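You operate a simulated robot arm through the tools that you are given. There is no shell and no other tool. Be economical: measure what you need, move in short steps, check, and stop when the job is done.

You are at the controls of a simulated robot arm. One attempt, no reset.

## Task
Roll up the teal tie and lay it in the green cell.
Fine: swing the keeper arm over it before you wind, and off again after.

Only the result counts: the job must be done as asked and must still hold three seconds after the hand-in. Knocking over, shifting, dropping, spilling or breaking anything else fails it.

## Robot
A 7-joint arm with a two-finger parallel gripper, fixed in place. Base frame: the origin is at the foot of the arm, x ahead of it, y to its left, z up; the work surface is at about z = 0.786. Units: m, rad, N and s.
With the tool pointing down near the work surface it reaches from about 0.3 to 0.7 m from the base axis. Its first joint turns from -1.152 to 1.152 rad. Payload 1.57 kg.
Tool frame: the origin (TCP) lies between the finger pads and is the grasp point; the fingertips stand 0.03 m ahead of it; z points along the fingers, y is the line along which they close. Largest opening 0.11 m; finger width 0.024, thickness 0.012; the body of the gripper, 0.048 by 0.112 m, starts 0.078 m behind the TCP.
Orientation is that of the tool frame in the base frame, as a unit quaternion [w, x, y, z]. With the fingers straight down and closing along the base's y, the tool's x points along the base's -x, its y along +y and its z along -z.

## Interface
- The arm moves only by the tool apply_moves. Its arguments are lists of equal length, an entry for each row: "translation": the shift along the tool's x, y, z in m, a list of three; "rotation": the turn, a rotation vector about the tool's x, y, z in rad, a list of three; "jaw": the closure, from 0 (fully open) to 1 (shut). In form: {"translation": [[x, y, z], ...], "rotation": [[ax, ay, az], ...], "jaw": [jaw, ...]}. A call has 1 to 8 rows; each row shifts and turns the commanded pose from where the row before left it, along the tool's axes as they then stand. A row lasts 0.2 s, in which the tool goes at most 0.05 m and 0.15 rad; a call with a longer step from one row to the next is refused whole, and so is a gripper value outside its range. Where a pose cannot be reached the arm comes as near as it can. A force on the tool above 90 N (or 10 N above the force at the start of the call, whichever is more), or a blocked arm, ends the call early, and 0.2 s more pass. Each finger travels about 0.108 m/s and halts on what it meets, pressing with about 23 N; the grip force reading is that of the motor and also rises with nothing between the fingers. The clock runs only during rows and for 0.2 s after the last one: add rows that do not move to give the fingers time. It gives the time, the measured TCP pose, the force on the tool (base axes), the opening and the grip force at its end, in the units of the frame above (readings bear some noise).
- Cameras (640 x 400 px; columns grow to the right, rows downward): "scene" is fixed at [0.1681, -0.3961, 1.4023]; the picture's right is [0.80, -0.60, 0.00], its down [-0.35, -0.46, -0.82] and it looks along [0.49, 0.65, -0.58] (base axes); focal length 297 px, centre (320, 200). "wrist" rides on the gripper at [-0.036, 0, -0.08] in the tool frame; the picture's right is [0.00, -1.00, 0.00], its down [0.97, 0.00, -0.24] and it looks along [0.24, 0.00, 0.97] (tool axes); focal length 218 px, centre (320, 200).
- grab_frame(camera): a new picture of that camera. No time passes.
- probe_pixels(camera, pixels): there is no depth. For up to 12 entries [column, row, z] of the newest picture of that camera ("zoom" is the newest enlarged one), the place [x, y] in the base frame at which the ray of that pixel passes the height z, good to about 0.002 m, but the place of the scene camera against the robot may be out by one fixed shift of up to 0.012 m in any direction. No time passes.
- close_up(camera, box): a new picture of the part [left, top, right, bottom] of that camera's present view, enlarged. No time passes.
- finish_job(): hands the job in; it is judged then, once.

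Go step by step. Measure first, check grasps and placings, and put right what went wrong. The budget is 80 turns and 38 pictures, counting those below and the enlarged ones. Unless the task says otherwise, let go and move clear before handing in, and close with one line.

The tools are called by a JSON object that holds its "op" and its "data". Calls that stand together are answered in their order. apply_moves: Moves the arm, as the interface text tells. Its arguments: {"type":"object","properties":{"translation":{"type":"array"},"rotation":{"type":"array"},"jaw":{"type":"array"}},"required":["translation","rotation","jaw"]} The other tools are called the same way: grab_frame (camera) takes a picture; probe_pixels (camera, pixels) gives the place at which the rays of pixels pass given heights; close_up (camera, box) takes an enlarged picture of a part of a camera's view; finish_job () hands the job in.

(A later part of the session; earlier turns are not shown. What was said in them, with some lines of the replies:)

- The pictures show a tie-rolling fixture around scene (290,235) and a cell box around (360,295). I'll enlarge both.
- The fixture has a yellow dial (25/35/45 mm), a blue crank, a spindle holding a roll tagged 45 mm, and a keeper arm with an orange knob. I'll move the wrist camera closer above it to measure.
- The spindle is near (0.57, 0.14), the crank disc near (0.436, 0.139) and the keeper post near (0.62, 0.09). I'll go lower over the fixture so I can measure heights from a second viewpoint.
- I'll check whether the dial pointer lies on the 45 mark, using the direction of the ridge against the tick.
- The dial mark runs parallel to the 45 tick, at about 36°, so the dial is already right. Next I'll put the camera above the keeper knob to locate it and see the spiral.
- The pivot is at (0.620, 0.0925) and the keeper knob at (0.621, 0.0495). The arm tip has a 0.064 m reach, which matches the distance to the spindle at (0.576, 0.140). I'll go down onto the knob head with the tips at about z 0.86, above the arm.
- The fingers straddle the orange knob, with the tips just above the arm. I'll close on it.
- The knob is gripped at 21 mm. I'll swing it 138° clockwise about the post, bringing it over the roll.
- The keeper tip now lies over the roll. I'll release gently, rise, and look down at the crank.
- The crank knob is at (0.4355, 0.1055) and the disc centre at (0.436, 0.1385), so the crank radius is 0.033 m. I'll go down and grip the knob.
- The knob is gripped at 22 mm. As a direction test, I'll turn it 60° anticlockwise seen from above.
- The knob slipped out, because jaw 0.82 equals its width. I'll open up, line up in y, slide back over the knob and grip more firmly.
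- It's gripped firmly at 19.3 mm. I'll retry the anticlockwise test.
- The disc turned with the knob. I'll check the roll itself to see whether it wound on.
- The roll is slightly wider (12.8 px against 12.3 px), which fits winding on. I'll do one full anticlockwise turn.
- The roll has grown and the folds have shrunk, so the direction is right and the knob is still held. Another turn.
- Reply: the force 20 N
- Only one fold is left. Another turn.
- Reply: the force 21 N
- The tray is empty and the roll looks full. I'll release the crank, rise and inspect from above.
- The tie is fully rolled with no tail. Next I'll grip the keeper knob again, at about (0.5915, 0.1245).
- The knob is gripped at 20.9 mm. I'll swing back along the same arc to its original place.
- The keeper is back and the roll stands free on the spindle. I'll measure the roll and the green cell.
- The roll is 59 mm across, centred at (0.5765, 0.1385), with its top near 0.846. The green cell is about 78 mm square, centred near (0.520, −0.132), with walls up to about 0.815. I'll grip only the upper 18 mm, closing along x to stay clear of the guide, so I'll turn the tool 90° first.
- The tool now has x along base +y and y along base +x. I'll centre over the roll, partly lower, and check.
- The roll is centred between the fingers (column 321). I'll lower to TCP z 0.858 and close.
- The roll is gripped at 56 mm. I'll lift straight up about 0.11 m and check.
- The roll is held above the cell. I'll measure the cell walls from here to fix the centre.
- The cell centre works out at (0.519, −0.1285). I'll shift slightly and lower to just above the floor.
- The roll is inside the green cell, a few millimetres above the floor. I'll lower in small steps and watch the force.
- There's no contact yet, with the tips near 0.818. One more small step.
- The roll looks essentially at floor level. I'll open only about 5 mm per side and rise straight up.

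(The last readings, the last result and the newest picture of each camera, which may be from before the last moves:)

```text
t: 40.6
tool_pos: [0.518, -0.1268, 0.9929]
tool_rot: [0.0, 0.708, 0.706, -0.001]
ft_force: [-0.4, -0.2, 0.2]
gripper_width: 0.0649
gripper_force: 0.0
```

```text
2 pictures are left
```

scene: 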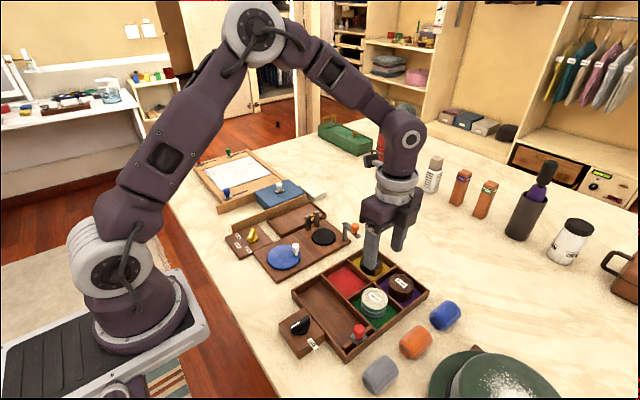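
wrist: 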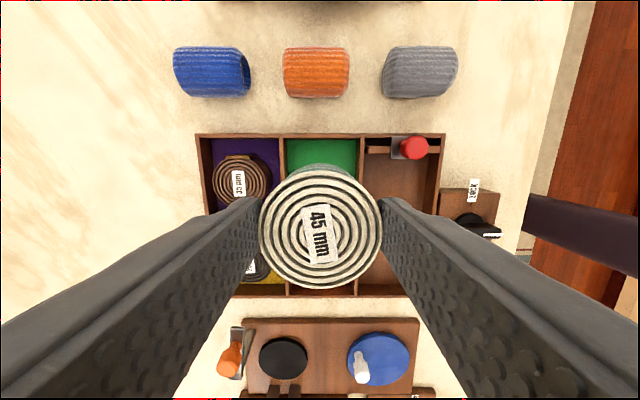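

The roll stands in the green cell and the arm is clear. One last close look to confirm it's stable.

{"op": "apply_moves", "data": {"translation": [[0, 0, -0.03], [0, 0, 0], [0, 0, 0], [0, 0, 0], [0, 0, 0], [0, 0, 0], [0, 0, 0], [0, 0, 0]], "rotation": [[0, 0, 0], [0, 0, 0], [0, 0, 0], [0, 0, 0], [0, 0, 0], [0, 0, 0], [0, 0, 0], [0, 0, 0]], "jaw": [0.41, 0.41, 0.41, 0.41, 0.41, 0.41, 0.41, 0.41]}}

{"op": "close_up", "data": {"camera": "scene", "box": [290, 210, 440, 350]}}

```text
t: 42.4
tool_pos: [0.5196, -0.1274, 1.021]
tool_rot: [0.0, 0.708, 0.707, -0.001]
ft_force: [0.0, 0.6, -0.1]
gripper_width: 0.0647
gripper_force: 0.1
```

```text
2.86 times, centred on (365, 280) of scene
```

zoom: 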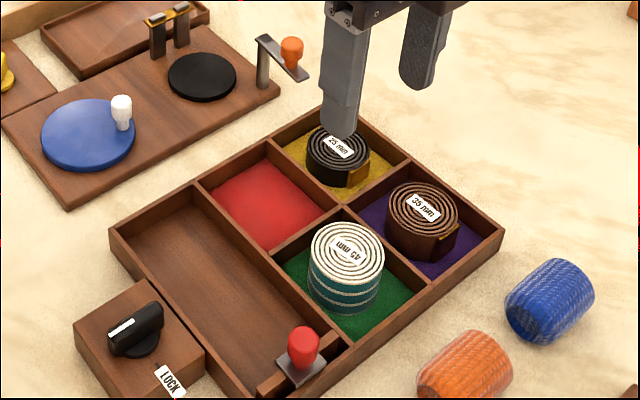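

The roll sits upright in the green cell, the keeper is swung off, and the neighbouring objects look undisturbed. I'm handing in.

{"op": "finish_job", "data": {}}

```text
The job is handed in.
```

The teal tie is rolled up and standing in the green cell. I swung the keeper arm over it before winding and back off afterwards, and I saw nothing else disturbed.
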